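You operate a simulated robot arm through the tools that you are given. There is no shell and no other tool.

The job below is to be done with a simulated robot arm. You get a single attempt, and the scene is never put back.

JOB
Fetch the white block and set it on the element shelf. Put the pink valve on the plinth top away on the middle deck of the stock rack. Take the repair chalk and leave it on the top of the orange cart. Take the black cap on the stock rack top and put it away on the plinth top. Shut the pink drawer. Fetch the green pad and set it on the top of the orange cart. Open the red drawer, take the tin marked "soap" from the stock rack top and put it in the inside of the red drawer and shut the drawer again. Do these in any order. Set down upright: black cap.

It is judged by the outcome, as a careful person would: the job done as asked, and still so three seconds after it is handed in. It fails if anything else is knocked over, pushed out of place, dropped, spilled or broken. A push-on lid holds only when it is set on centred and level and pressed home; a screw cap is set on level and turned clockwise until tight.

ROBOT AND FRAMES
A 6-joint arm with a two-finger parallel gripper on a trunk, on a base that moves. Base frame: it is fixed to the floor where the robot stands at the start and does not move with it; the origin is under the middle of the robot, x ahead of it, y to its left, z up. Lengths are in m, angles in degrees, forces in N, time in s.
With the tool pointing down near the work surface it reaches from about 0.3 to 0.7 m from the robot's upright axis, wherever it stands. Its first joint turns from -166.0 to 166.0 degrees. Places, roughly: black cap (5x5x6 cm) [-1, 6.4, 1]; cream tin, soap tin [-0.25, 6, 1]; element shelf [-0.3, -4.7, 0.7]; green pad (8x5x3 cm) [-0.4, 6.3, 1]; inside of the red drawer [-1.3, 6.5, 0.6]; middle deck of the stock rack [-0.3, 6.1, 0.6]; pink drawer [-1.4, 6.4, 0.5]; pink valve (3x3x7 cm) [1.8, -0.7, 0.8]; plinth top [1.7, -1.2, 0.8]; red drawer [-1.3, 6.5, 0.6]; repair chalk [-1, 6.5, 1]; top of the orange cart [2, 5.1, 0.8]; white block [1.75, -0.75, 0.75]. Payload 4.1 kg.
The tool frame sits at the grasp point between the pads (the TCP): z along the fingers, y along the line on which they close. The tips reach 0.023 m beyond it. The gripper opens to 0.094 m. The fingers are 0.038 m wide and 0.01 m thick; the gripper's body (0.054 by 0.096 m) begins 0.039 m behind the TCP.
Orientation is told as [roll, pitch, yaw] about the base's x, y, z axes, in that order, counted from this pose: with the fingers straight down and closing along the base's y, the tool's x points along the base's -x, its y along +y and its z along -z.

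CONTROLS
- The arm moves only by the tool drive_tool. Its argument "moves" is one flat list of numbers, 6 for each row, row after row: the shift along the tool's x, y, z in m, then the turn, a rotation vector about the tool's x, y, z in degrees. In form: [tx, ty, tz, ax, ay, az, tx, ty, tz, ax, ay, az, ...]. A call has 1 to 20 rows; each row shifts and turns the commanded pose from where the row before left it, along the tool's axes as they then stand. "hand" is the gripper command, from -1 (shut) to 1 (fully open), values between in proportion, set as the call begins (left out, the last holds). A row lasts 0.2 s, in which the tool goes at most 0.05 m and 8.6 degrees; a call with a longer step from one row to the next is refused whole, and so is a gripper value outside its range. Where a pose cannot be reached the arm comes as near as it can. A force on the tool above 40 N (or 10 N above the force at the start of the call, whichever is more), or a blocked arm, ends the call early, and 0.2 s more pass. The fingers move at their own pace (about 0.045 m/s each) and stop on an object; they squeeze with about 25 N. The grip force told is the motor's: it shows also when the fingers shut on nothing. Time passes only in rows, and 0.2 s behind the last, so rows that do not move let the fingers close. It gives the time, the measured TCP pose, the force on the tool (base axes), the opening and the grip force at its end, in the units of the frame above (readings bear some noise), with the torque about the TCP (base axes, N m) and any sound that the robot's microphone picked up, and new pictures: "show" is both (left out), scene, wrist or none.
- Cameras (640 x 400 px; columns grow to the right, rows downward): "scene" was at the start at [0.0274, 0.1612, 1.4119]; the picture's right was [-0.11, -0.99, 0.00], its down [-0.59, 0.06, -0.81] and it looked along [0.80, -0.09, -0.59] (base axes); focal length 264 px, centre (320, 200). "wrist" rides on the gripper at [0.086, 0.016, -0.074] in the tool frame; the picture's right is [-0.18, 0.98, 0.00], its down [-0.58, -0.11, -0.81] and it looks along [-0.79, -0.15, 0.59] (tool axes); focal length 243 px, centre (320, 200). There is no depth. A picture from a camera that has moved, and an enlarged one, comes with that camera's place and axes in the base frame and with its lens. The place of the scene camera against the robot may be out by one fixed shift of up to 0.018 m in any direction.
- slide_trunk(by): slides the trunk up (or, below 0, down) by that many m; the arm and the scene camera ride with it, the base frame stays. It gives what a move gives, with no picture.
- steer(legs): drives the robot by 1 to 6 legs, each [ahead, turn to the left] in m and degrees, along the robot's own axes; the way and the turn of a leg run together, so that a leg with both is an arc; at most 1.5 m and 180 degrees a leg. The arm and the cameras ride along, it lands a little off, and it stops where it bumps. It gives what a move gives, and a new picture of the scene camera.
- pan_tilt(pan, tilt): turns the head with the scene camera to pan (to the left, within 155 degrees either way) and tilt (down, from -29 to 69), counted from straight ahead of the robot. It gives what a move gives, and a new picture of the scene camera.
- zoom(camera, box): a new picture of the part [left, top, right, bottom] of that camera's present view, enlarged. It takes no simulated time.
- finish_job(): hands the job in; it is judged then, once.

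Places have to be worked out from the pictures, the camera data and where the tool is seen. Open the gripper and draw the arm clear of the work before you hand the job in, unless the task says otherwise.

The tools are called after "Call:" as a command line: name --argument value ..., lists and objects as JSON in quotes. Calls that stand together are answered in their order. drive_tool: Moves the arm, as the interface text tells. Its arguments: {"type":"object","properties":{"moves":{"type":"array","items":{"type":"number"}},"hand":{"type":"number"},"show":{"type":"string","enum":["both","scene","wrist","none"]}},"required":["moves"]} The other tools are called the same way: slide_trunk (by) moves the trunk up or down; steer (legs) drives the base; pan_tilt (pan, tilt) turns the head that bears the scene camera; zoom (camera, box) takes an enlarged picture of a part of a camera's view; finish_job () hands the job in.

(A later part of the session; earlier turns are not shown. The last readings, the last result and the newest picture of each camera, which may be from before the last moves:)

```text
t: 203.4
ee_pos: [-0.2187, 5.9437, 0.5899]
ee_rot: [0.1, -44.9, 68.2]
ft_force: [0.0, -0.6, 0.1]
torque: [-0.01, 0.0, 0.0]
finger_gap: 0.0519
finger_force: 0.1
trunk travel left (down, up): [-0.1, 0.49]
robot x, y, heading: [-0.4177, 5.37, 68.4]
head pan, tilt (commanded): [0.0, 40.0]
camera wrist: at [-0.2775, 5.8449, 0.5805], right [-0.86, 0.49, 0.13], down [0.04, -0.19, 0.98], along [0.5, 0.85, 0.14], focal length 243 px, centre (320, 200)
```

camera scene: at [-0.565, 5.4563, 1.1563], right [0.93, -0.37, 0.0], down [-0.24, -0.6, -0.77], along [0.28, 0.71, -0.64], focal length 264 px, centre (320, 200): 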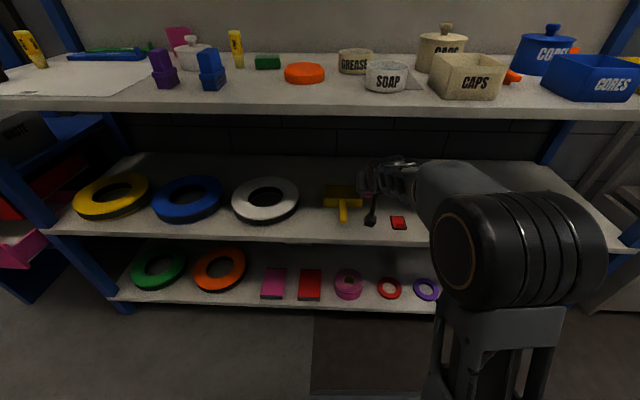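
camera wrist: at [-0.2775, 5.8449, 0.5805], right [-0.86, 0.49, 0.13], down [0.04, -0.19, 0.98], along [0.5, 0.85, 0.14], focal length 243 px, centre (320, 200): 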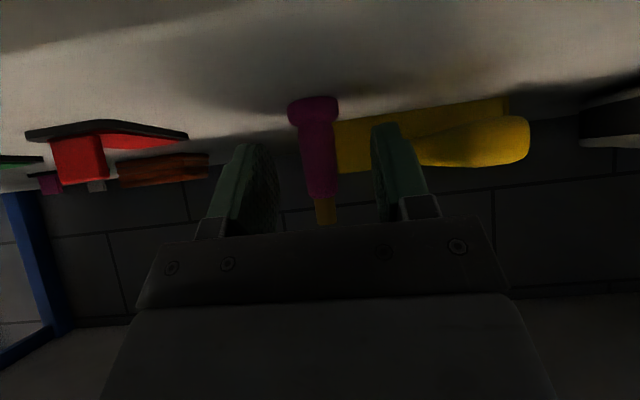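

The valve stands upright and free. I withdraw straight back out of the rack.

Call:
drive_tool --moves '[0.02, 0, -0.02, 0, 0, 0, 0.0283, 0, -0.0283, 0, 0, 0, 0.0283, 0, -0.0283, 0, 0, 0, 0.0283, 0, -0.0283, 0, 0, 0, 0.0283, 0, -0.0283, 0, 0, 0]' --show "both"

Call:
zoom --camera "scene" --box '[280, 150, 520, 300]'

```text
t: 204.6
ee_pos: [-0.2836, 5.7825, 0.5919]
ee_rot: [0.0, -45.0, 68.0]
ft_force: [0.2, -0.1, 0.0]
torque: [-0.01, -0.01, 0.01]
finger_gap: 0.0517
finger_force: 0.0
out of reach, approached as far as the arm can: row 5
trunk travel left (down, up): [-0.1, 0.49]
robot x, y, heading: [-0.4152, 5.367, 68.2]
head pan, tilt (commanded): [0.0, 40.0]
camera scene: at [-0.5649, 5.4568, 1.1563], right [0.93, -0.37, 0.0], down [-0.24, -0.6, -0.77], along [0.28, 0.71, -0.64], focal length 264 px, centre (320, 200)
camera wrist: at [-0.3423, 5.683, 0.583], right [-0.86, 0.49, 0.13], down [0.04, -0.19, 0.98], along [0.5, 0.85, 0.14], focal length 243 px, centre (320, 200)
```

scene: 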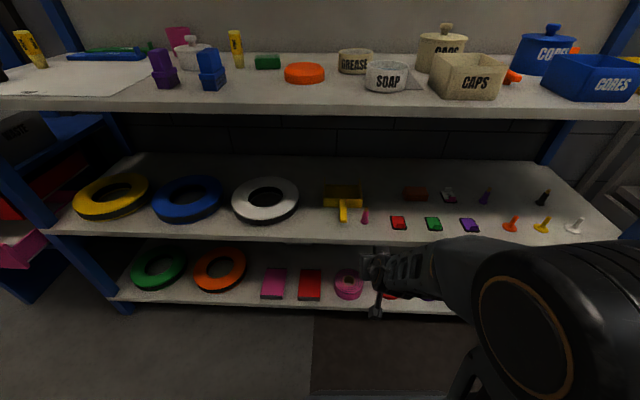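
wrist: 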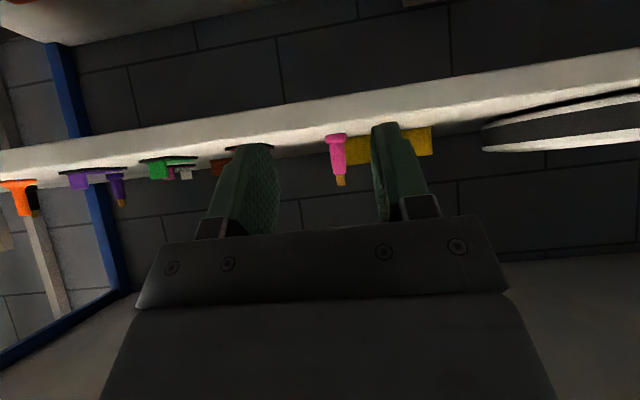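

```text
2.67 times, centred on (400, 225) of scene
camera zoom: at [-0.5649, 5.4568, 1.1563], right [0.93, -0.37, 0.0], down [-0.24, -0.6, -0.77], along [0.28, 0.71, -0.64], focal length 704 px, centre (107, 133)
```

zoom: 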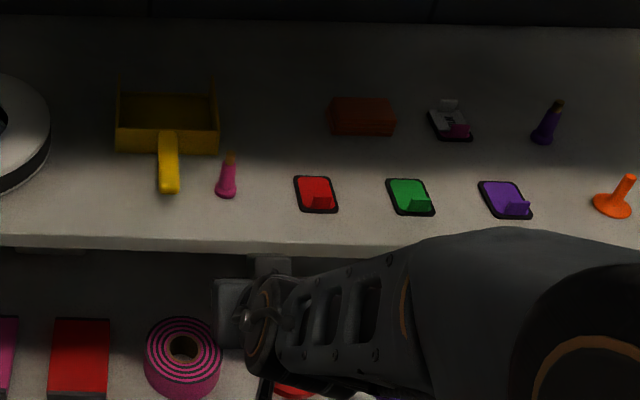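

The pink valve stands upright on the middle deck. Next the drawers: I back off and go round to stand in front of the drawer unit at the rack's left.

Call:
steer --legs '[[-0.32, 0], [0, 88], [1.15, 0], [0, -90]]'

Call:
pan_tilt --pan 0 --tilt 35

```text
t: 219.5
ee_pos: [-1.4118, 5.9514, 0.5924]
ee_rot: [0.1, -45.1, 66.8]
ft_force: [0.8, 0.7, 0.6]
torque: [0.0, 0.01, 0.0]
finger_gap: 0.0518
finger_force: 0.1
trunk travel left (down, up): [-0.1, 0.49]
robot x, y, heading: [-1.5622, 5.5401, 67.1]
head pan, tilt (commanded): [0.0, 40.0]
camera scene: at [-1.7026, 5.6324, 1.1563], right [0.92, -0.39, 0.0], down [-0.25, -0.59, -0.77], along [0.3, 0.71, -0.64], focal length 264 px, centre (320, 200)
```

scene: 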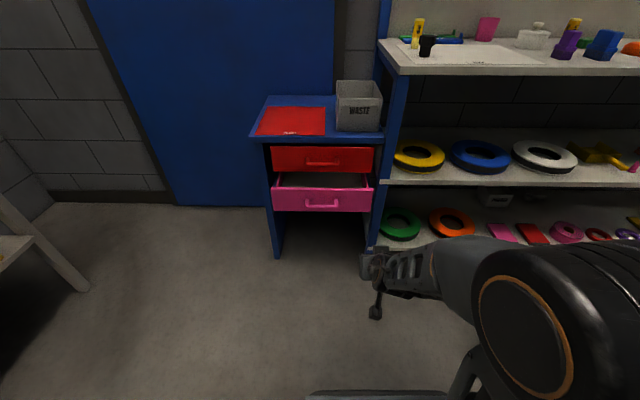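

```text
t: 220.2
ee_pos: [-1.4124, 5.9522, 0.5924]
ee_rot: [0.0, -44.9, 66.8]
ft_force: [0.4, 0.2, 1.1]
torque: [0.02, 0.01, 0.01]
finger_gap: 0.0517
finger_force: 0.3
trunk travel left (down, up): [-0.1, 0.49]
robot x, y, heading: [-1.56, 5.5425, 67.0]
head pan, tilt (commanded): [0.0, 35.0]
camera scene: at [-1.7014, 5.6352, 1.1639], right [0.92, -0.39, 0.0], down [-0.22, -0.53, -0.82], along [0.32, 0.75, -0.57], focal length 264 px, centre (320, 200)
```

scene: 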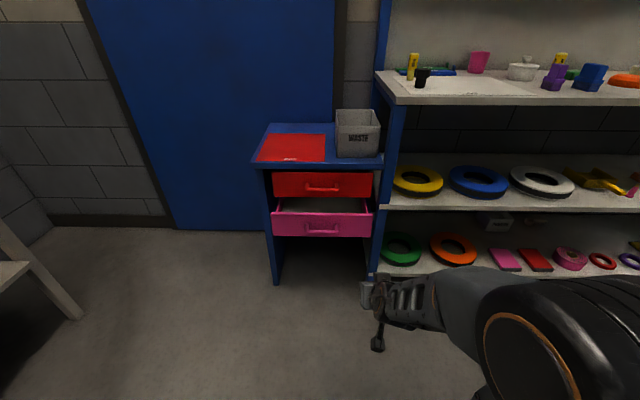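

I'm right in front of the drawer unit. I zoom in to measure drawers and handles.

Call:
zoom --camera "scene" --box '[240, 100, 400, 290]'

Call:
drive_tool --moves '[0, 0, 0, 0, 0, 0]' --show "wrist"

```text
2.11 times, centred on (320, 195) of scene
camera zoom: at [-1.7014, 5.6352, 1.1639], right [0.92, -0.39, 0.0], down [-0.22, -0.53, -0.82], along [0.32, 0.75, -0.57], focal length 556 px, centre (320, 210)
```

zoom: 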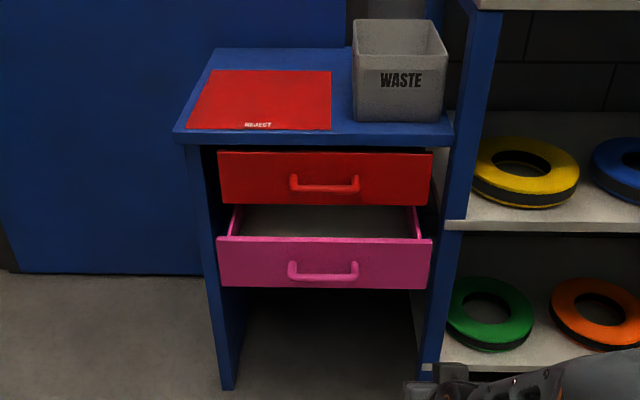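

```text
t: 220.6
ee_pos: [-1.4145, 5.9526, 0.593]
ee_rot: [0.0, -45.0, 66.7]
ft_force: [0.1, -0.2, -0.3]
torque: [0.01, -0.02, 0.02]
finger_gap: 0.0517
finger_force: 0.0
trunk travel left (down, up): [-0.1, 0.49]
robot x, y, heading: [-1.5601, 5.5437, 66.8]
head pan, tilt (commanded): [0.0, 35.0]
camera wrist: at [-1.4745, 5.8539, 0.5831], right [-0.85, 0.51, 0.13], down [0.04, -0.19, 0.98], along [0.52, 0.84, 0.14], focal length 243 px, centre (320, 200)
```

wrist: 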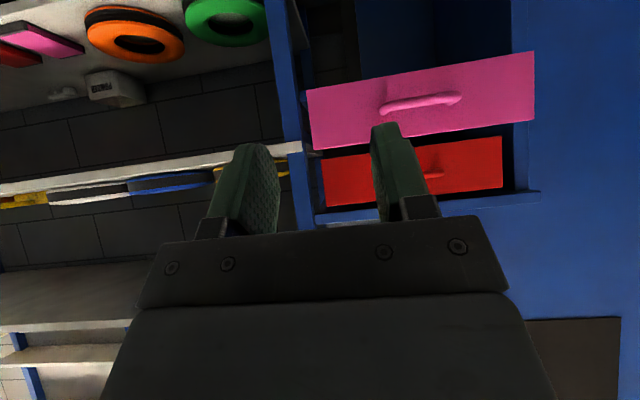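

Pink drawer is pulled out ~8 cm, red is shut. I extend toward them, tilt the tool horizontal and roll it 90° so the fingers close vertically (to hold the bar handles), closing the fingers for the push.

Call:
drive_tool --moves '[-0.0236, 0.026, 0.0236, 0, 0, 0, -0.0236, 0.026, 0.0236, 0, 0, 0, -0.0236, 0.026, 0.0236, 0, 0, 0, -0.0236, 0.026, 0.0236, 0, 0, 0, -0.0236, 0.026, 0.0236, 0, 0, 0, 0, 0, 0, 0, -7.5, 0, 0, 0, 0, 0, -7.5, 0, 0, 0, 0, 0, -7.5, 0, 0, 0, 0, 0, -7.5, 0, 0, 0, 0, 0, -7.5, 0, 0, 0, 0, 0, -7.5, 0]' --hand -1 --show "both"

```text
t: 223.0
ee_pos: [-1.4672, 6.1585, 0.5914]
ee_rot: [-178.7, -90.0, -114.4]
ft_force: [0.3, -0.2, 0.8]
torque: [-0.05, -0.01, -0.03]
finger_gap: 0.0
finger_force: 25.1
trunk travel left (down, up): [-0.1, 0.49]
robot x, y, heading: [-1.5618, 5.5436, 66.9]
head pan, tilt (commanded): [0.0, 35.0]
camera scene: at [-1.7015, 5.6351, 1.1639], right [0.92, -0.39, 0.0], down [-0.22, -0.53, -0.82], along [0.32, 0.75, -0.57], focal length 264 px, centre (320, 200)
camera wrist: at [-1.5129, 6.0956, 0.5052], right [-0.9, 0.39, 0.18], down [-0.22, -0.79, 0.58], along [0.37, 0.48, 0.79], focal length 243 px, centre (320, 200)
```

scene: 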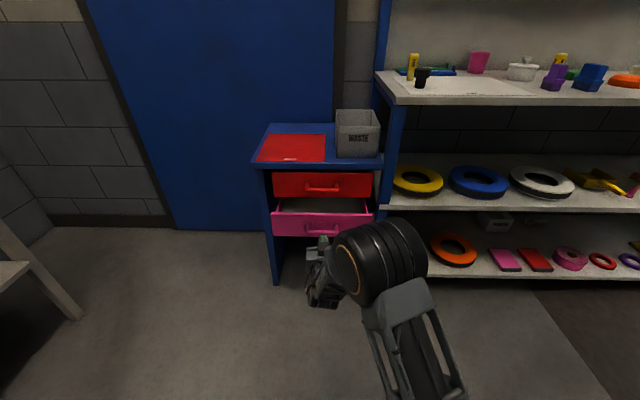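
wrist: 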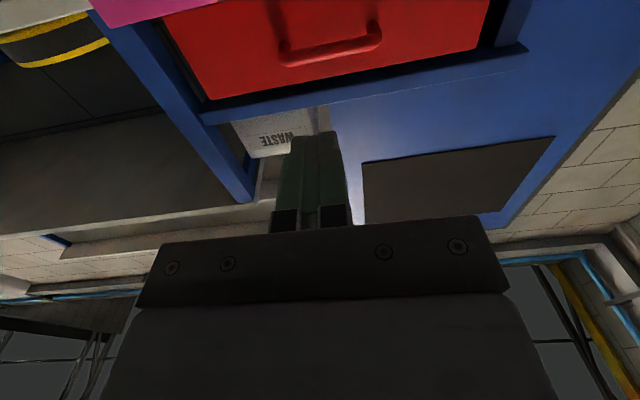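

Tool is horizontal, in line with the pink handle. I lower to handle height (z≈0.512) and push forward gently.

Call:
drive_tool --moves '[0.04, 0, 0, 0, 0, 0, 0.039, 0, 0, 0, 0, 0, 0, 0, 0.03, 0, 0, 0, 0, 0, 0.03, 0, 0, 0]' --show "both"

Call:
zoom --camera "scene" --box '[240, 100, 400, 290]'

```text
t: 224.0
ee_pos: [-1.4447, 6.2155, 0.5158]
ee_rot: [-39.7, -89.9, 106.4]
ft_force: [-0.1, 0.1, -0.3]
torque: [0.01, 0.01, 0.0]
finger_gap: 0.0002
finger_force: 25.0
out of reach, approached as far as the arm can: row 2
trunk travel left (down, up): [-0.1, 0.49]
robot x, y, heading: [-1.5623, 5.54, 67.0]
head pan, tilt (commanded): [0.0, 35.0]
camera scene: at [-1.7015, 5.6352, 1.1639], right [0.92, -0.39, 0.0], down [-0.22, -0.53, -0.82], along [0.32, 0.75, -0.57], focal length 264 px, centre (320, 200)
camera wrist: at [-1.4898, 6.1539, 0.4287], right [-0.9, 0.39, 0.18], down [-0.22, -0.78, 0.58], along [0.37, 0.49, 0.79], focal length 243 px, centre (320, 200)
```

scene: 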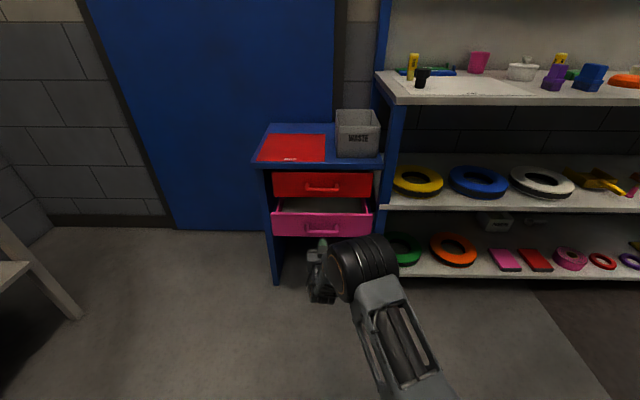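
wrist: 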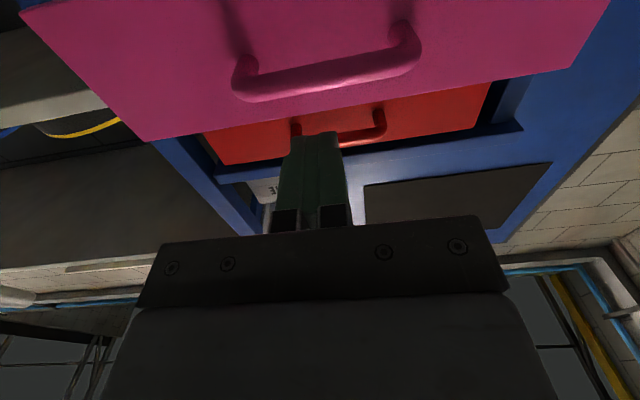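

```text
2.11 times, centred on (320, 195) of scene
camera zoom: at [-1.7015, 5.6352, 1.1639], right [0.92, -0.39, 0.0], down [-0.22, -0.53, -0.82], along [0.32, 0.75, -0.57], focal length 556 px, centre (320, 210)
```

zoom: 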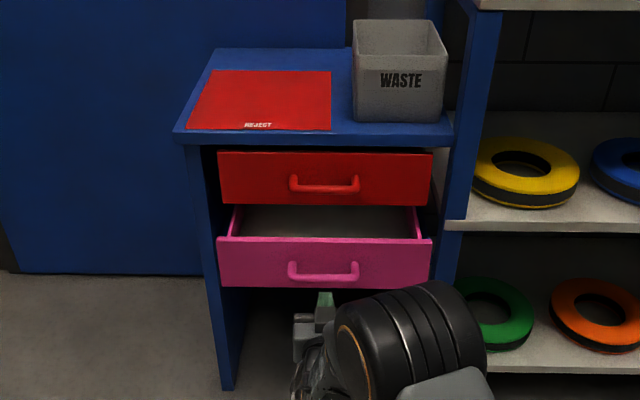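

The fingertips are ~7 cm short of the pink handle bar, at nearly the same height. I push forward slowly.

Call:
drive_tool --moves '[0, 0, 0.02, 0, 0, 0, 0, 0, 0.02, 0, 0, 0, 0, 0, 0.02, 0, 0, 0, 0, 0, 0.015, 0, 0, 0]' --show "both"

Call:
zoom --camera "scene" --box '[240, 100, 400, 290]'

```text
t: 225.0
ee_pos: [-1.4169, 6.2867, 0.514]
ee_rot: [-39.1, -89.9, 105.9]
ft_force: [0.1, -1.4, 0.7]
torque: [0.04, -0.01, -0.02]
finger_gap: 0.0
finger_force: 25.0
trunk travel left (down, up): [-0.1, 0.49]
robot x, y, heading: [-1.5609, 5.5365, 67.1]
head pan, tilt (commanded): [0.0, 35.0]
camera scene: at [-1.7015, 5.6352, 1.1639], right [0.92, -0.39, 0.0], down [-0.22, -0.53, -0.82], along [0.32, 0.75, -0.57], focal length 264 px, centre (320, 200)
camera wrist: at [-1.4615, 6.2237, 0.4274], right [-0.9, 0.39, 0.18], down [-0.22, -0.78, 0.58], along [0.37, 0.49, 0.79], focal length 243 px, centre (320, 200)
```

scene: 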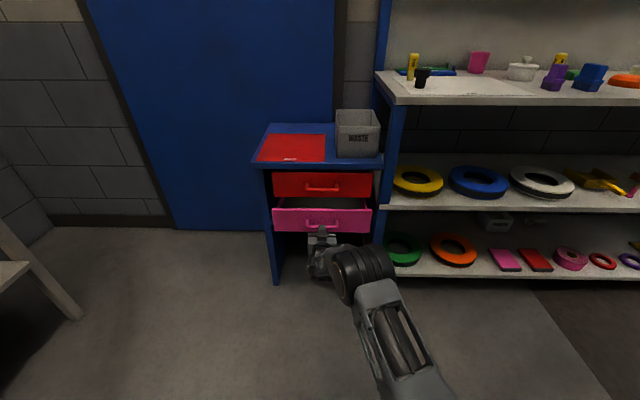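
wrist: 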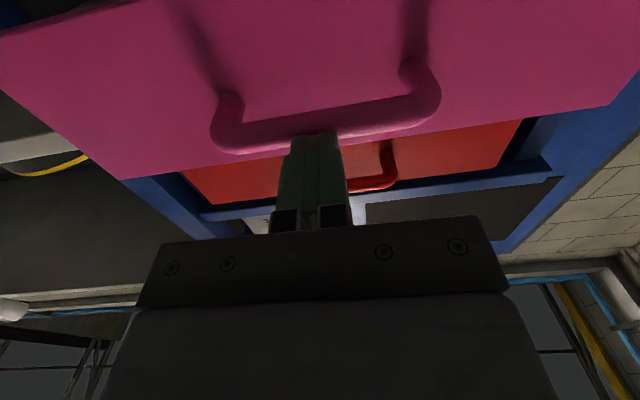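

```text
2.11 times, centred on (320, 195) of scene
camera zoom: at [-1.7015, 5.6352, 1.1639], right [0.92, -0.39, 0.0], down [-0.22, -0.53, -0.82], along [0.32, 0.75, -0.57], focal length 556 px, centre (320, 210)
```

zoom: 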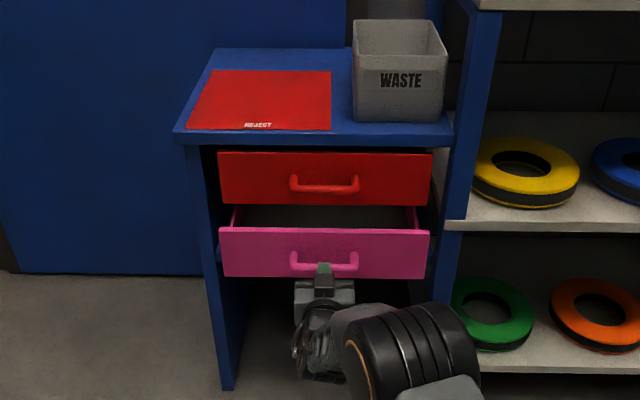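

The pink drawer is moving in under light force. I keep pushing.

Call:
drive_tool --moves '[0, 0, 0.02, 0, 0, 0, 0, 0, 0.02, 0, 0, 0, 0, 0, 0.01, 0, 0, 0]' --show "both"

Call:
zoom --camera "scene" --box '[240, 100, 400, 290]'

```text
t: 225.8
ee_pos: [-1.3965, 6.3319, 0.5165]
ee_rot: [-38.3, -90.0, 105.0]
ft_force: [0.0, -1.7, -0.2]
torque: [-0.04, -0.04, -0.02]
finger_gap: 0.0001
finger_force: 24.9
trunk travel left (down, up): [-0.1, 0.49]
robot x, y, heading: [-1.5602, 5.543, 67.1]
head pan, tilt (commanded): [0.0, 35.0]
camera scene: at [-1.7014, 5.6352, 1.1639], right [0.92, -0.39, 0.0], down [-0.22, -0.53, -0.82], along [0.32, 0.75, -0.57], focal length 264 px, centre (320, 200)
camera wrist: at [-1.4417, 6.2704, 0.4281], right [-0.9, 0.39, 0.18], down [-0.22, -0.78, 0.58], along [0.37, 0.49, 0.79], focal length 243 px, centre (320, 200)
```

scene: 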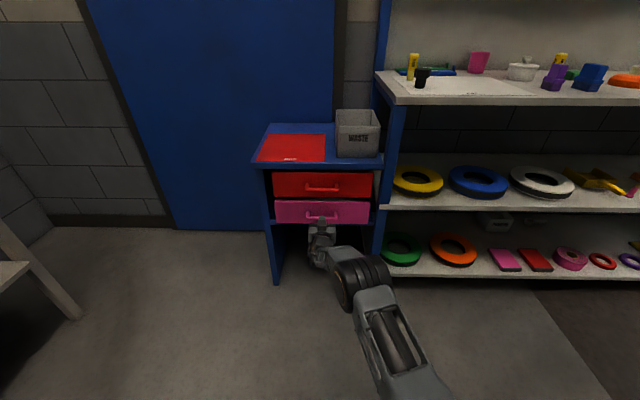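
wrist: 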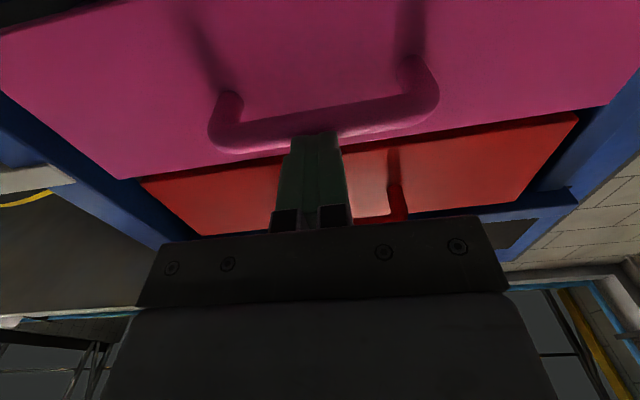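

```text
2.11 times, centred on (320, 195) of scene
camera zoom: at [-1.7014, 5.6352, 1.1639], right [0.92, -0.39, 0.0], down [-0.22, -0.53, -0.82], along [0.32, 0.75, -0.57], focal length 556 px, centre (320, 210)
```

zoom: 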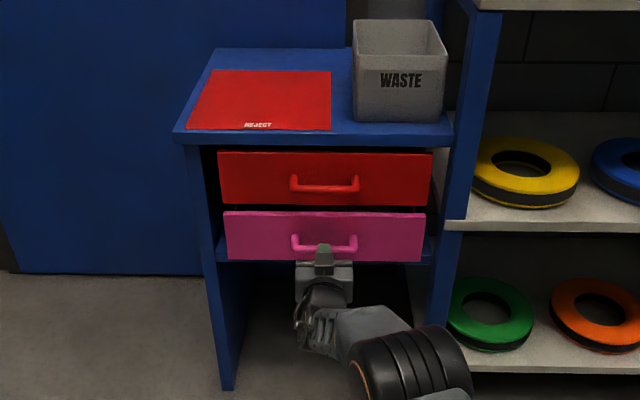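

Nearly flush; I push the last bit until it stops.

Call:
drive_tool --moves '[0, 0, 0.008, 0, 0, 0, 0, 0, 0.008, 0, 0, 0, 0, 0, 0.006, 0, 0, 0]' --show "wrist"

Call:
zoom --camera "scene" --box '[240, 100, 400, 290]'

```text
t: 226.4
ee_pos: [-1.3923, 6.3416, 0.5145]
ee_rot: [-53.3, -90.0, 120.0]
ft_force: [-6.7, -30.3, 9.2]
torque: [-0.13, -0.07, -0.19]
finger_gap: 0.0
finger_force: 24.8
trunk travel left (down, up): [-0.1, 0.49]
robot x, y, heading: [-1.5598, 5.5377, 67.0]
head pan, tilt (commanded): [0.0, 35.0]
stopped in row 2: the force on the tool passed its limit at 64 N (the readings are from after the stop); the commanded pose is now the measured one
camera wrist: at [-1.4379, 6.2798, 0.4282], right [-0.9, 0.39, 0.18], down [-0.22, -0.78, 0.58], along [0.37, 0.48, 0.79], focal length 243 px, centre (320, 200)
```

wrist: 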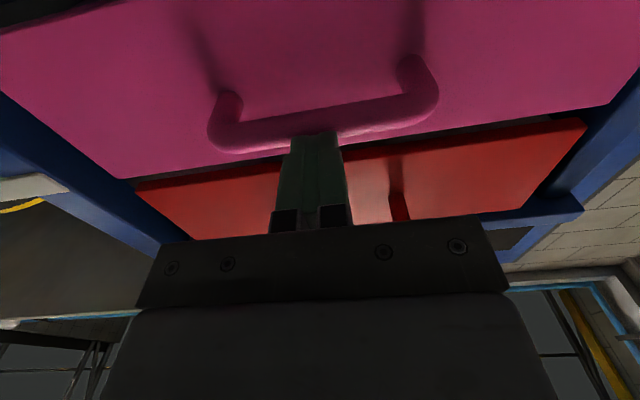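

```text
2.11 times, centred on (320, 195) of scene
camera zoom: at [-1.7023, 5.6321, 1.1642], right [0.92, -0.39, 0.0], down [-0.22, -0.53, -0.82], along [0.32, 0.76, -0.57], focal length 556 px, centre (320, 210)
```

zoom: 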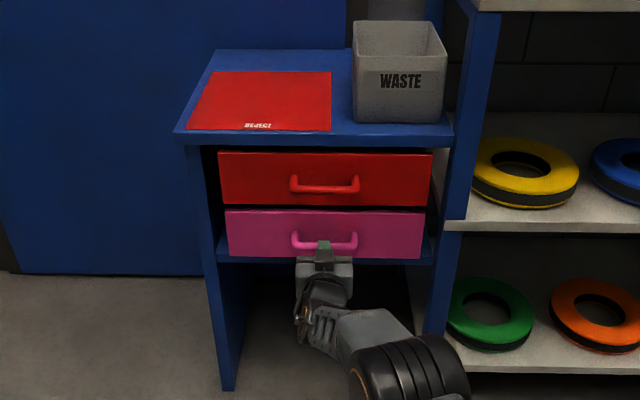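

The drawer stopped hard at 64 N peak: the pink drawer is shut. I back off, rise to the red handle's height (~0.632), roll the tool 90° and open the fingers.

Call:
drive_tool --moves '[0, 0, -0.035, 0, 0, 0, 0, 0, -0.035, 0, 0, 0, 0, 0, -0.035, 0, 0, 0, -0.039, 0, 0, 0, 0, 0, -0.039, 0, 0, 0, 0, 0, -0.039, 0, 0, 0, 0, 0, 0, 0, 0, 0, 0, 8.18, 0, 0, 0, 0, 0, 8.18, 0, 0, 0, 0, 0, 8.18, 0, 0, 0, 0, 0, 8.18, 0, 0, 0, 0, 0, 8.18, 0, 0, 0, 0, 0, 8.18, 0, 0, 0, 0, 0, 8.18, 0, 0, 0, 0, 0, 8.18, 0, 0, 0, 0, 0, 8.18, 0, 0, 0, 0, 0, 8.18, 0, 0, 0, 0, 0, 8.18]' --hand 0.1 --show "both"

Call:
zoom --camera "scene" --box '[240, 100, 400, 290]'

```text
t: 230.0
ee_pos: [-1.5127, 6.4051, 0.7228]
ee_rot: [89.7, -0.1, -23.2]
ft_force: [0.6, -0.4, 0.0]
torque: [-0.01, 0.02, -0.01]
finger_gap: 0.0517
finger_force: 0.2
out of reach, approached as far as the arm can: row 8, 9, 10, 11, 12, 13, 14, 15
trunk travel left (down, up): [-0.1, 0.49]
robot x, y, heading: [-1.5622, 5.5407, 66.9]
head pan, tilt (commanded): [0.0, 35.0]
camera scene: at [-1.7017, 5.6349, 1.1639], right [0.92, -0.39, 0.0], down [-0.22, -0.53, -0.82], along [0.32, 0.75, -0.57], focal length 264 px, centre (320, 200)
camera wrist: at [-1.6219, 6.3709, 0.7386], right [0.17, -0.07, 0.98], down [0.22, -0.97, -0.1], along [0.96, 0.23, -0.15], focal length 243 px, centre (320, 200)
```

scene: 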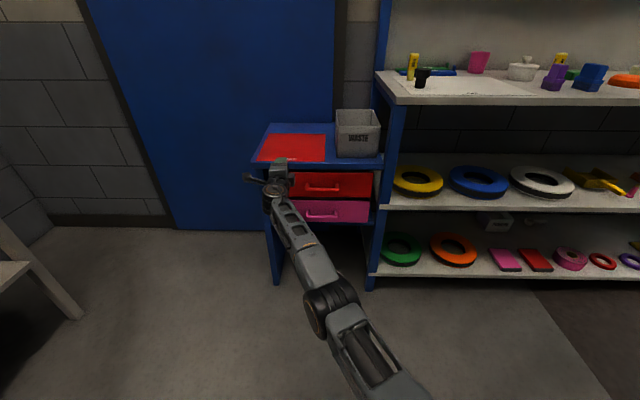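
wrist: 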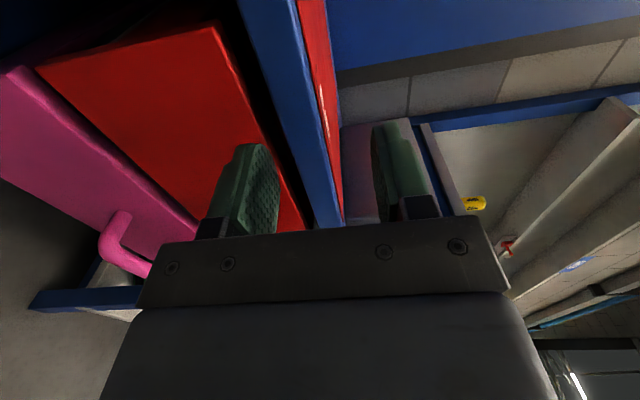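

```text
2.11 times, centred on (320, 195) of scene
camera zoom: at [-1.7017, 5.6349, 1.1639], right [0.92, -0.39, 0.0], down [-0.22, -0.53, -0.82], along [0.32, 0.75, -0.57], focal length 556 px, centre (320, 210)
```

zoom: 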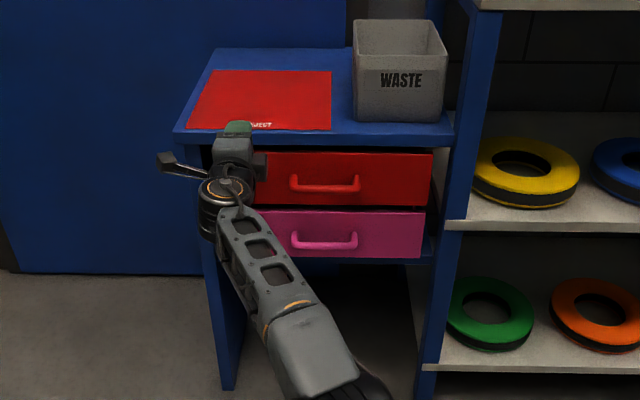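

The roll went partly out of reach and the gripper ended near the desk edge (no force). I back straight away from the desk first.

Call:
drive_tool --moves '[0, 0, -0.03, 0, 0, 0, 0, 0, -0.03, 0, 0, 0]' --show "both"

```text
t: 230.6
ee_pos: [-1.5414, 6.4025, 0.7293]
ee_rot: [89.7, 0.0, -23.2]
ft_force: [-0.3, 0.6, -0.5]
torque: [0.01, 0.03, 0.0]
finger_gap: 0.0518
finger_force: 0.0
out of reach, approached as far as the arm can: row 1, 2
trunk travel left (down, up): [-0.1, 0.49]
robot x, y, heading: [-1.5606, 5.5421, 66.8]
head pan, tilt (commanded): [0.0, 35.0]
camera scene: at [-1.7016, 5.6349, 1.1639], right [0.92, -0.39, 0.0], down [-0.22, -0.53, -0.82], along [0.32, 0.75, -0.57], focal length 264 px, centre (320, 200)
camera wrist: at [-1.6502, 6.3673, 0.7447], right [0.17, -0.07, 0.98], down [0.22, -0.97, -0.1], along [0.96, 0.23, -0.15], focal length 243 px, centre (320, 200)
```

scene: 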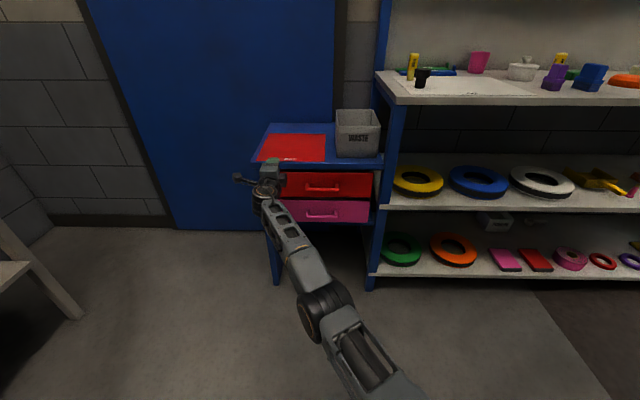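
wrist: 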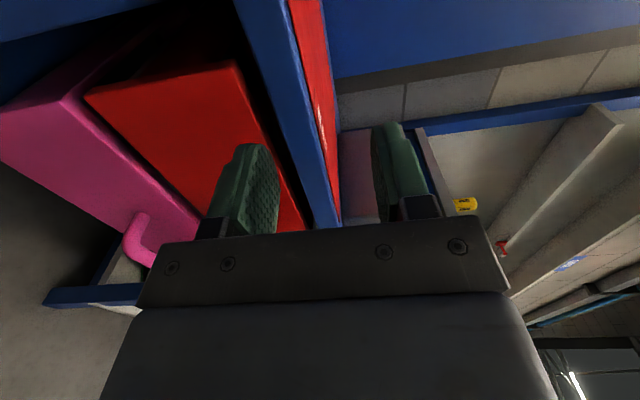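

The arm is at a joint limit here, so I back the base away 0.25 m to clear the desk, then unwind the roll.

Call:
steer --legs '[[-0.25, 0]]'

Call:
drive_tool --moves '[0, 0, 0, 0, 0, -8.18, 0, 0, 0, 0, 0, -8.18, 0, 0, 0, 0, 0, -8.18, 0, 0, 0, 0, 0, -8.18]' --show "both"

```text
t: 232.4
ee_pos: [-1.6397, 6.1704, 0.7284]
ee_rot: [89.7, -0.1, -23.3]
ft_force: [0.1, 0.2, 0.0]
torque: [0.02, -0.01, 0.03]
finger_gap: 0.0517
finger_force: 0.1
trunk travel left (down, up): [-0.1, 0.49]
robot x, y, heading: [-1.6591, 5.3107, 67.2]
head pan, tilt (commanded): [0.0, 35.0]
camera scene: at [-1.7994, 5.404, 1.1639], right [0.92, -0.39, 0.0], down [-0.22, -0.53, -0.82], along [0.32, 0.75, -0.57], focal length 264 px, centre (320, 200)
```

scene: 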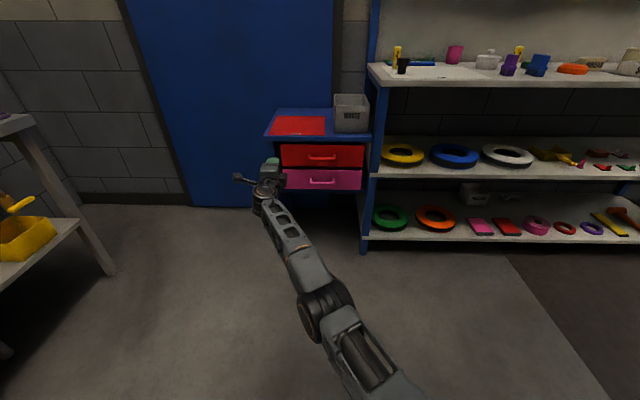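

```text
t: 233.4
ee_pos: [-1.6388, 6.1699, 0.7287]
ee_rot: [89.8, -33.0, -23.0]
ft_force: [-1.0, 0.3, 0.2]
torque: [-0.02, 0.0, 0.0]
finger_gap: 0.0518
finger_force: 0.1
trunk travel left (down, up): [-0.1, 0.49]
robot x, y, heading: [-1.6568, 5.3107, 67.3]
head pan, tilt (commanded): [0.0, 35.0]
camera scene: at [-1.7994, 5.404, 1.1639], right [0.92, -0.39, 0.0], down [-0.22, -0.53, -0.82], along [0.32, 0.75, -0.57], focal length 264 px, centre (320, 200)
camera wrist: at [-1.7444, 6.1343, 0.6954], right [-0.35, 0.15, 0.92], down [0.19, -0.96, 0.23], along [0.92, 0.25, 0.3], focal length 243 px, centre (320, 200)
```

scene: 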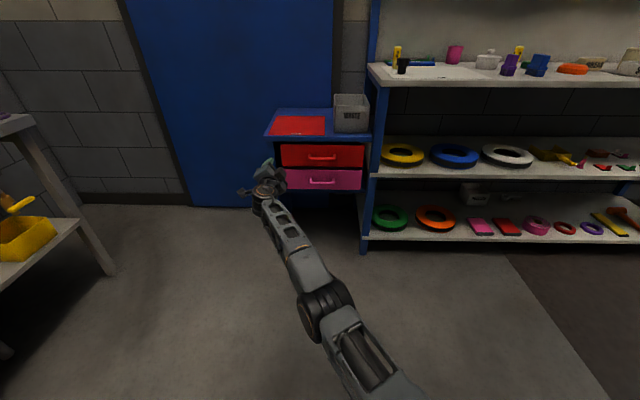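
wrist: 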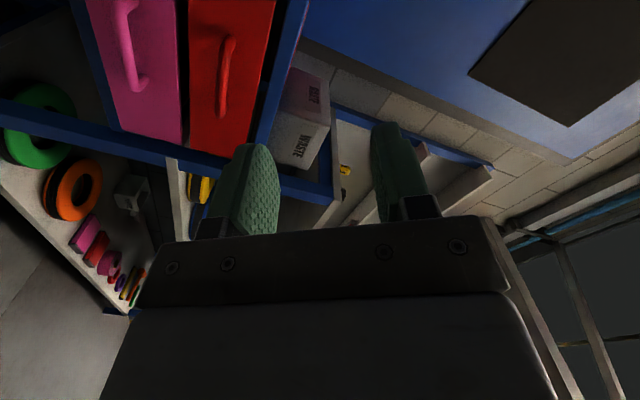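

The arm is nearly straight there. I unroll fully and draw the tool back toward the robot before choosing a better wrist pose.

Call:
drive_tool --moves '[0, 0, 0, 0, 0, -8.18, 0, 0, 0, 0, 0, -8.18, 0, 0, 0, 0, 0, -8.18, 0, 0, 0, 0, 0, -8.18, 0, 0, 0, 0, 0, -8.18, 0, 0, 0, 0, 0, -8.18, 0, 0, 0, 0, 0, -8.18, 0, 0, -0.04, 0, 0, 0, 0, 0, -0.04, 0, 0, 0, 0, 0, -0.04, 0, 0, 0, 0, 0, -0.04, 0, 0, 0]' --show "both"

```text
t: 235.8
ee_pos: [-1.7274, 6.1523, 0.7418]
ee_rot: [-15.7, -89.7, 82.5]
ft_force: [0.3, -1.1, 0.0]
torque: [-0.01, 0.03, 0.01]
finger_gap: 0.0519
finger_force: 0.0
out of reach, approached as far as the arm can: row 8, 9, 10, 11
trunk travel left (down, up): [-0.1, 0.49]
robot x, y, heading: [-1.6557, 5.3092, 67.0]
head pan, tilt (commanded): [0.0, 35.0]
camera scene: at [-1.7992, 5.404, 1.1639], right [0.92, -0.39, 0.0], down [-0.22, -0.53, -0.82], along [0.32, 0.75, -0.57], focal length 264 px, centre (320, 200)
camera wrist: at [-1.7729, 6.0903, 0.6559], right [-0.9, 0.39, 0.18], down [-0.22, -0.78, 0.59], along [0.37, 0.49, 0.79], focal length 243 px, centre (320, 200)
```

scene: 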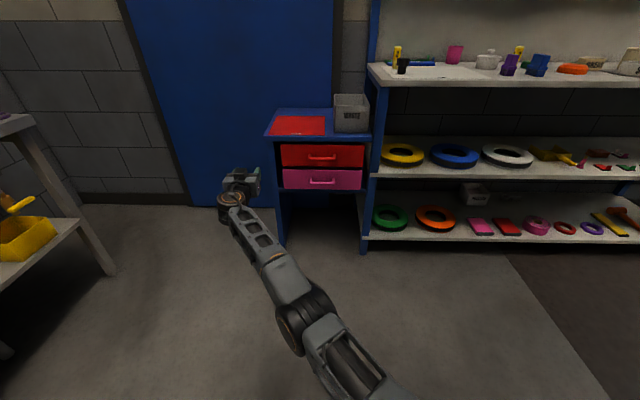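
wrist: 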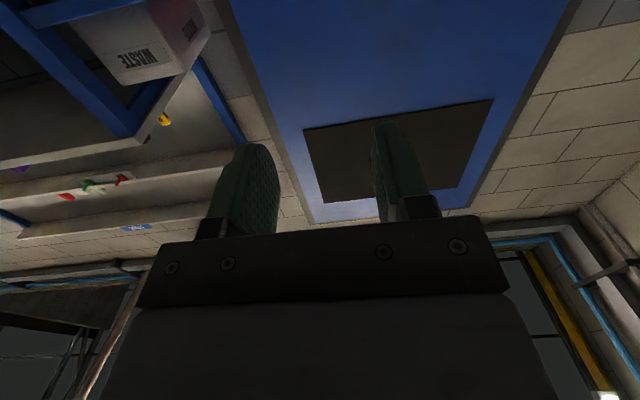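

Retracting while horizontal is blocked; I tilt the tool back toward 45° to free the arm.

Call:
drive_tool --moves '[0, 0, 0, 0, 7.5, 0, 0, 0, 0, 0, 7.5, 0, 0, 0, 0, 0, 7.5, 0, 0, 0, 0, 0, 7.5, 0, 0, 0, 0, 0, 7.5, 0, 0, 0, 0, 0, 7.5, 0]' --show "both"

```text
t: 237.2
ee_pos: [-1.7265, 6.0917, 0.7212]
ee_rot: [-0.1, -44.6, 66.9]
ft_force: [0.6, 0.1, 0.8]
torque: [-0.01, 0.01, 0.02]
finger_gap: 0.0517
finger_force: 0.1
out of reach, approached as far as the arm can: row 2, 3, 4, 5, 6
trunk travel left (down, up): [-0.1, 0.49]
robot x, y, heading: [-1.6597, 5.3064, 67.2]
head pan, tilt (commanded): [0.0, 35.0]
camera scene: at [-1.7994, 5.404, 1.1638], right [0.92, -0.39, 0.0], down [-0.22, -0.53, -0.82], along [0.32, 0.75, -0.57], focal length 264 px, centre (320, 200)
camera wrist: at [-1.7869, 5.9928, 0.7133], right [-0.85, 0.51, 0.13], down [0.04, -0.18, 0.98], along [0.52, 0.84, 0.14], focal length 243 px, centre (320, 200)
```

scene: 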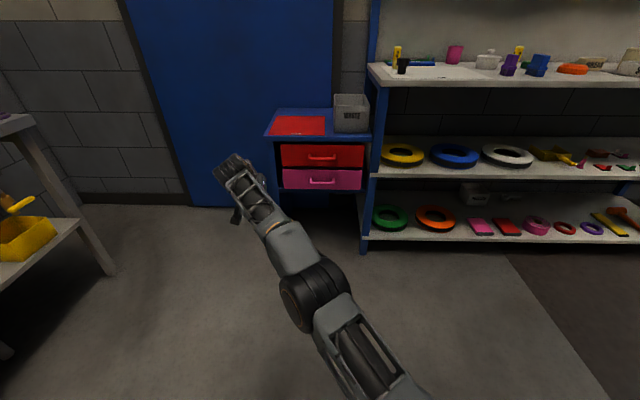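
wrist: 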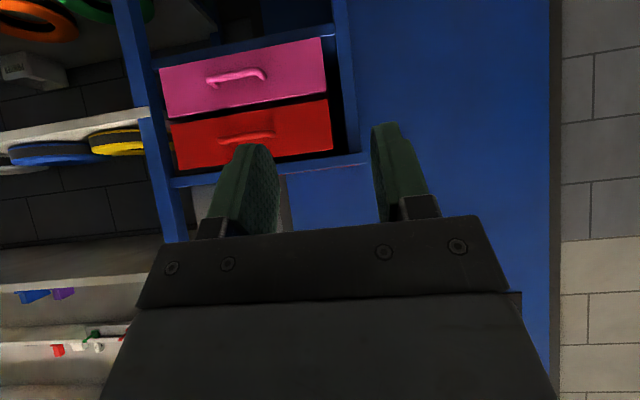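

Back at 45° tilt. I bring the tool in to about 0.5 m ahead, near the centre.

Call:
drive_tool --moves '[0.0198, -0.0383, -0.0198, 0, 0, 0, 0.0198, -0.0383, -0.0198, 0, 0, 0, 0.0198, -0.0383, -0.0198, 0, 0, 0, 0.0198, -0.0383, -0.0198, 0, 0, 0, 0.0198, -0.0383, -0.0198, 0, 0, 0, 0.0198, -0.0383, -0.0198, 0, 0, 0, 0.0198, -0.0383, -0.0198, 0, 0, 0]' --show "scene"

```text
t: 238.8
ee_pos: [-1.5571, 5.8064, 0.7238]
ee_rot: [-0.1, -44.7, 66.9]
ft_force: [-0.8, 0.2, -0.9]
torque: [0.02, -0.02, -0.01]
finger_gap: 0.0519
finger_force: 0.0
trunk travel left (down, up): [-0.1, 0.49]
robot x, y, heading: [-1.6595, 5.3115, 67.4]
head pan, tilt (commanded): [0.0, 35.0]
camera scene: at [-1.7994, 5.4043, 1.1638], right [0.92, -0.39, 0.0], down [-0.22, -0.53, -0.82], along [0.32, 0.75, -0.57], focal length 264 px, centre (320, 200)
```

scene: 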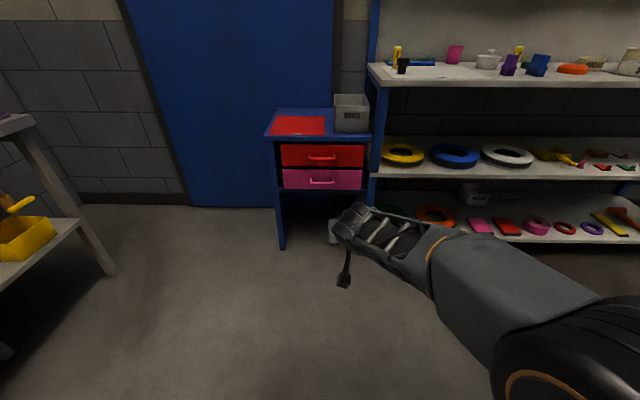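

The arm is back in its normal posture. I test rolling the 45°-tilted tool about its axis here in free space.

Call:
drive_tool --moves '[0, 0, 0, 0, 0, 8.5, 0, 0, 0, 0, 0, 8.5, 0, 0, 0, 0, 0, 8.5, 0, 0, 0, 0, 0, 8.5, 0, 0, 0, 0, 0, 8.5, 0, 0, 0, 0, 0, 8.5]' --show "scene"

```text
t: 240.2
ee_pos: [-1.5578, 5.8056, 0.7243]
ee_rot: [37.7, -26.2, 6.7]
ft_force: [-0.7, -0.3, -0.2]
torque: [-0.01, 0.01, 0.0]
finger_gap: 0.0517
finger_force: 0.0
trunk travel left (down, up): [-0.1, 0.49]
robot x, y, heading: [-1.6562, 5.3108, 67.1]
head pan, tilt (commanded): [0.0, 35.0]
camera scene: at [-1.7993, 5.4039, 1.1639], right [0.92, -0.39, 0.0], down [-0.22, -0.53, -0.82], along [0.32, 0.75, -0.57], focal length 264 px, centre (320, 200)
```

scene: 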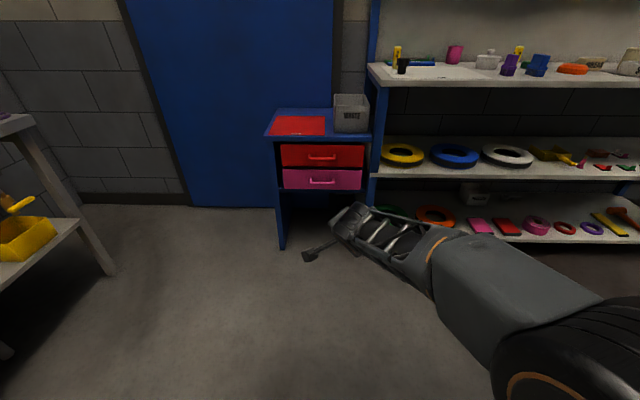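

Rolling works at 45°. I finish the 90° roll and then tilt a bit more toward horizontal.

Call:
drive_tool --moves '[0, 0, 0, 0, 0, 7.8, 0, 0, 0, 0, 0, 7.8, 0, 0, 0, 0, 0, 7.8, 0, 0, 0, 0, 0, 7.8, 0, 0, 0, 0, 0, 7.8, 0, 0, 0, -7.5, 0, 0, 0, 0, 0, -7.5, 0, 0]' --show "both"

```text
t: 241.8
ee_pos: [-1.5457, 5.8047, 0.7642]
ee_rot: [58.7, -0.2, -22.8]
ft_force: [-0.4, 0.0, -0.4]
torque: [0.0, 0.01, -0.05]
finger_gap: 0.0518
finger_force: 0.0
out of reach, approached as far as the arm can: row 7
trunk travel left (down, up): [-0.1, 0.49]
robot x, y, heading: [-1.6577, 5.3066, 67.1]
head pan, tilt (commanded): [0.0, 35.0]
camera scene: at [-1.7993, 5.4042, 1.1638], right [0.92, -0.39, 0.0], down [-0.22, -0.53, -0.82], along [0.32, 0.75, -0.57], focal length 264 px, centre (320, 200)
camera wrist: at [-1.6482, 5.7873, 0.8161], right [0.37, 0.4, 0.84], down [0.25, -0.91, 0.33], along [0.9, 0.09, -0.43], focal length 243 px, centre (320, 200)
```

scene: 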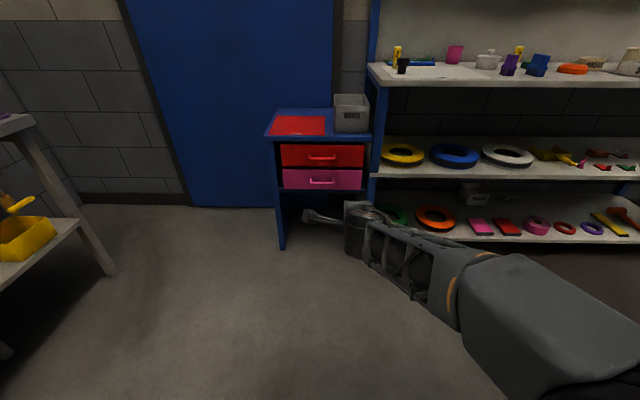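
wrist: 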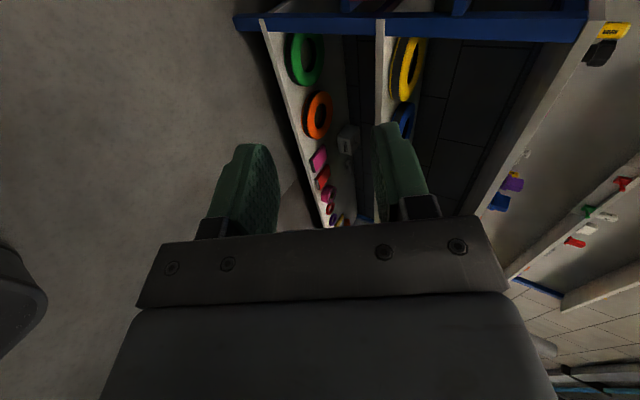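

At this reach the tool tilts ~59° max, which is enough. I move the tool toward the handle line (0.07 m left, z≈0.685) and then drive up to the drawers.

Call:
drive_tool --moves '[0.0233, -0.0055, 0.0416, 0, 0, 0, 0.0233, -0.0055, 0.0416, 0, 0, 0, 0.0233, -0.0055, 0.0416, 0, 0, 0]' --show "scene"

```text
t: 242.6
ee_pos: [-1.5554, 5.9373, 0.7512]
ee_rot: [59.3, -0.1, -23.0]
ft_force: [0.4, -0.5, 1.2]
torque: [0.0, -0.01, 0.03]
finger_gap: 0.0516
finger_force: 0.1
out of reach, approached as far as the arm can: row 1, 2, 3
trunk travel left (down, up): [-0.1, 0.49]
robot x, y, heading: [-1.6539, 5.3077, 67.1]
head pan, tilt (commanded): [0.0, 35.0]
camera scene: at [-1.7993, 5.4033, 1.1639], right [0.92, -0.39, 0.0], down [-0.22, -0.53, -0.82], along [0.32, 0.76, -0.57], focal length 264 px, centre (320, 200)
```

scene: 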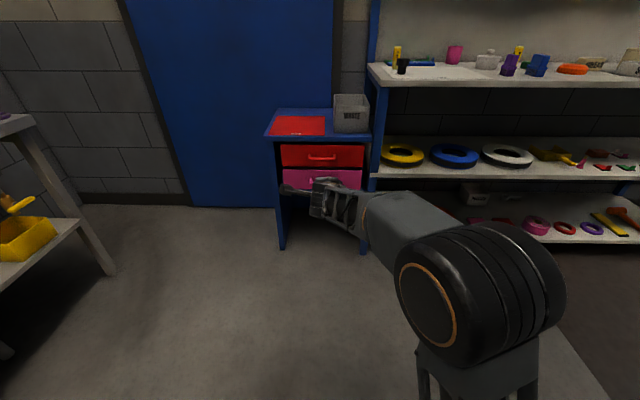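

Going lower is limited by the forearm's steepness, so I lower the trunk its last 0.1 m.

Call:
slide_trunk --by -0.1

Call:
drive_tool --moves '[0.0, 0, 0.0, 0, 0, 0]' --show "both"

```text
t: 243.9
ee_pos: [-1.5547, 5.9381, 0.6512]
ee_rot: [59.2, -0.1, -23.0]
ft_force: [0.0, 1.3, 0.1]
torque: [0.01, -0.03, 0.0]
finger_gap: 0.0517
finger_force: 0.0
trunk travel left (down, up): [0.0, 0.59]
robot x, y, heading: [-1.6575, 5.3097, 67.1]
head pan, tilt (commanded): [0.0, 35.0]
```

```text
t: 244.3
ee_pos: [-1.5543, 5.9381, 0.6524]
ee_rot: [59.3, -0.1, -23.0]
ft_force: [0.1, -0.2, -0.2]
torque: [-0.02, 0.01, 0.0]
finger_gap: 0.0516
finger_force: 0.2
trunk travel left (down, up): [0.0, 0.59]
robot x, y, heading: [-1.6583, 5.3121, 67.4]
head pan, tilt (commanded): [0.0, 35.0]
camera scene: at [-1.7993, 5.4039, 1.0639], right [0.92, -0.39, 0.0], down [-0.22, -0.53, -0.82], along [0.32, 0.75, -0.57], focal length 264 px, centre (320, 200)
camera wrist: at [-1.6575, 5.9205, 0.7028], right [0.36, 0.39, 0.84], down [0.24, -0.92, 0.32], along [0.9, 0.09, -0.43], focal length 243 px, centre (320, 200)
```

scene: 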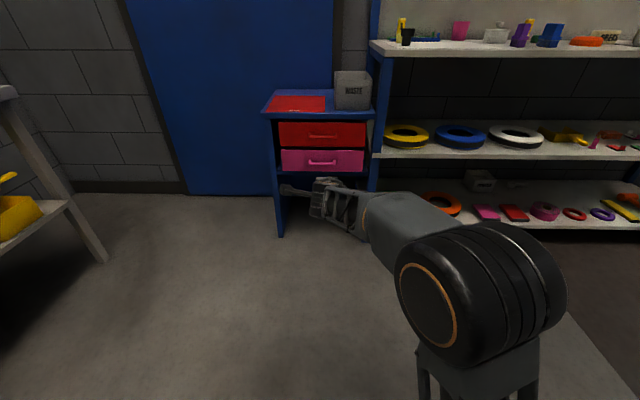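
wrist: 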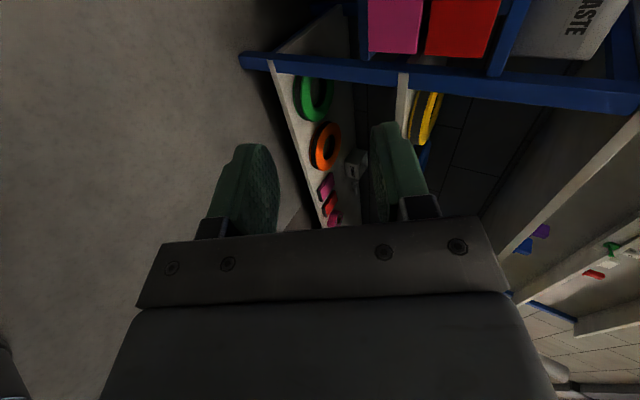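

Now the tool is at z=0.652, aligned with the handle. I drive forward 0.36 m to bring it just in front of the red handle.

Call:
steer --legs '[[0.36, 0]]'

Call:
drive_tool --moves '[0.0, 0, 0.0, 0, 0, 0]' --hand -0.25 --show "wrist"

Call:
zoom --camera "scene" --box '[220, 60, 420, 260]'

```text
t: 246.7
ee_pos: [-1.4007, 6.2734, 0.6518]
ee_rot: [59.3, 0.0, -23.9]
ft_force: [-0.1, -0.2, 0.5]
torque: [0.0, -0.01, -0.01]
finger_gap: 0.0515
finger_force: 0.1
trunk travel left (down, up): [0.0, 0.59]
robot x, y, heading: [-1.512, 5.6461, 66.3]
head pan, tilt (commanded): [0.0, 35.0]
camera scene: at [-1.6532, 5.7426, 1.0639], right [0.92, -0.4, 0.0], down [-0.23, -0.53, -0.82], along [0.33, 0.75, -0.57], focal length 264 px, centre (320, 200)
```

scene: 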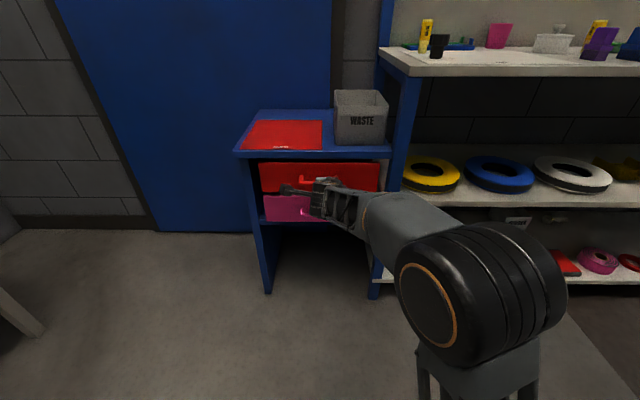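

```text
t: 247.1
ee_pos: [-1.401, 6.2734, 0.6514]
ee_rot: [59.2, -0.1, -24.0]
ft_force: [0.3, 0.2, 0.4]
torque: [0.01, 0.0, 0.0]
finger_gap: 0.0354
finger_force: 0.0
trunk travel left (down, up): [0.0, 0.59]
robot x, y, heading: [-1.5118, 5.6486, 66.3]
head pan, tilt (commanded): [0.0, 35.0]
camera wrist: at [-1.5039, 6.257, 0.7029], right [0.37, 0.39, 0.84], down [0.23, -0.92, 0.32], along [0.9, 0.07, -0.43], focal length 243 px, centre (320, 200)
```

wrist: 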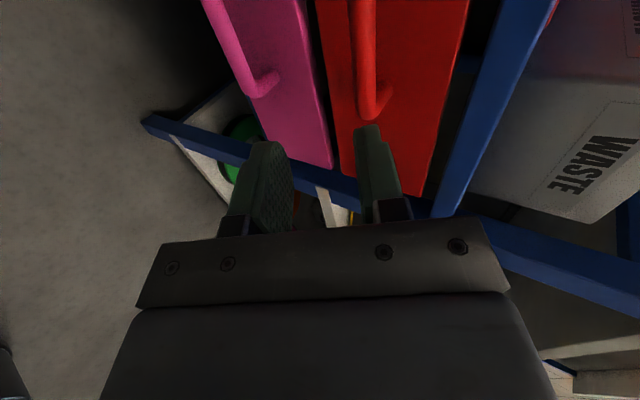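

```text
2.00 times, centred on (320, 160) of scene
camera zoom: at [-1.6532, 5.7426, 1.0639], right [0.92, -0.4, 0.0], down [-0.23, -0.53, -0.82], along [0.33, 0.75, -0.57], focal length 528 px, centre (320, 280)
```

zoom: 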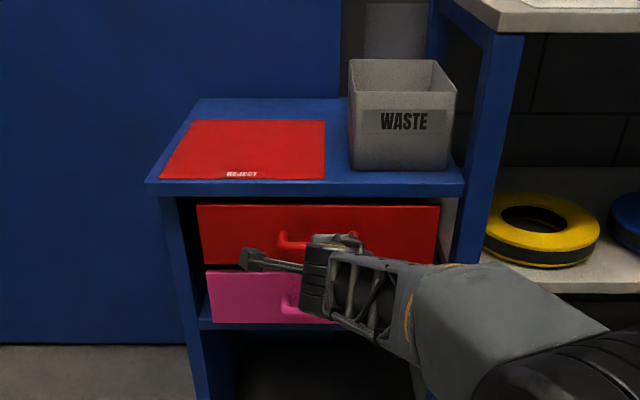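

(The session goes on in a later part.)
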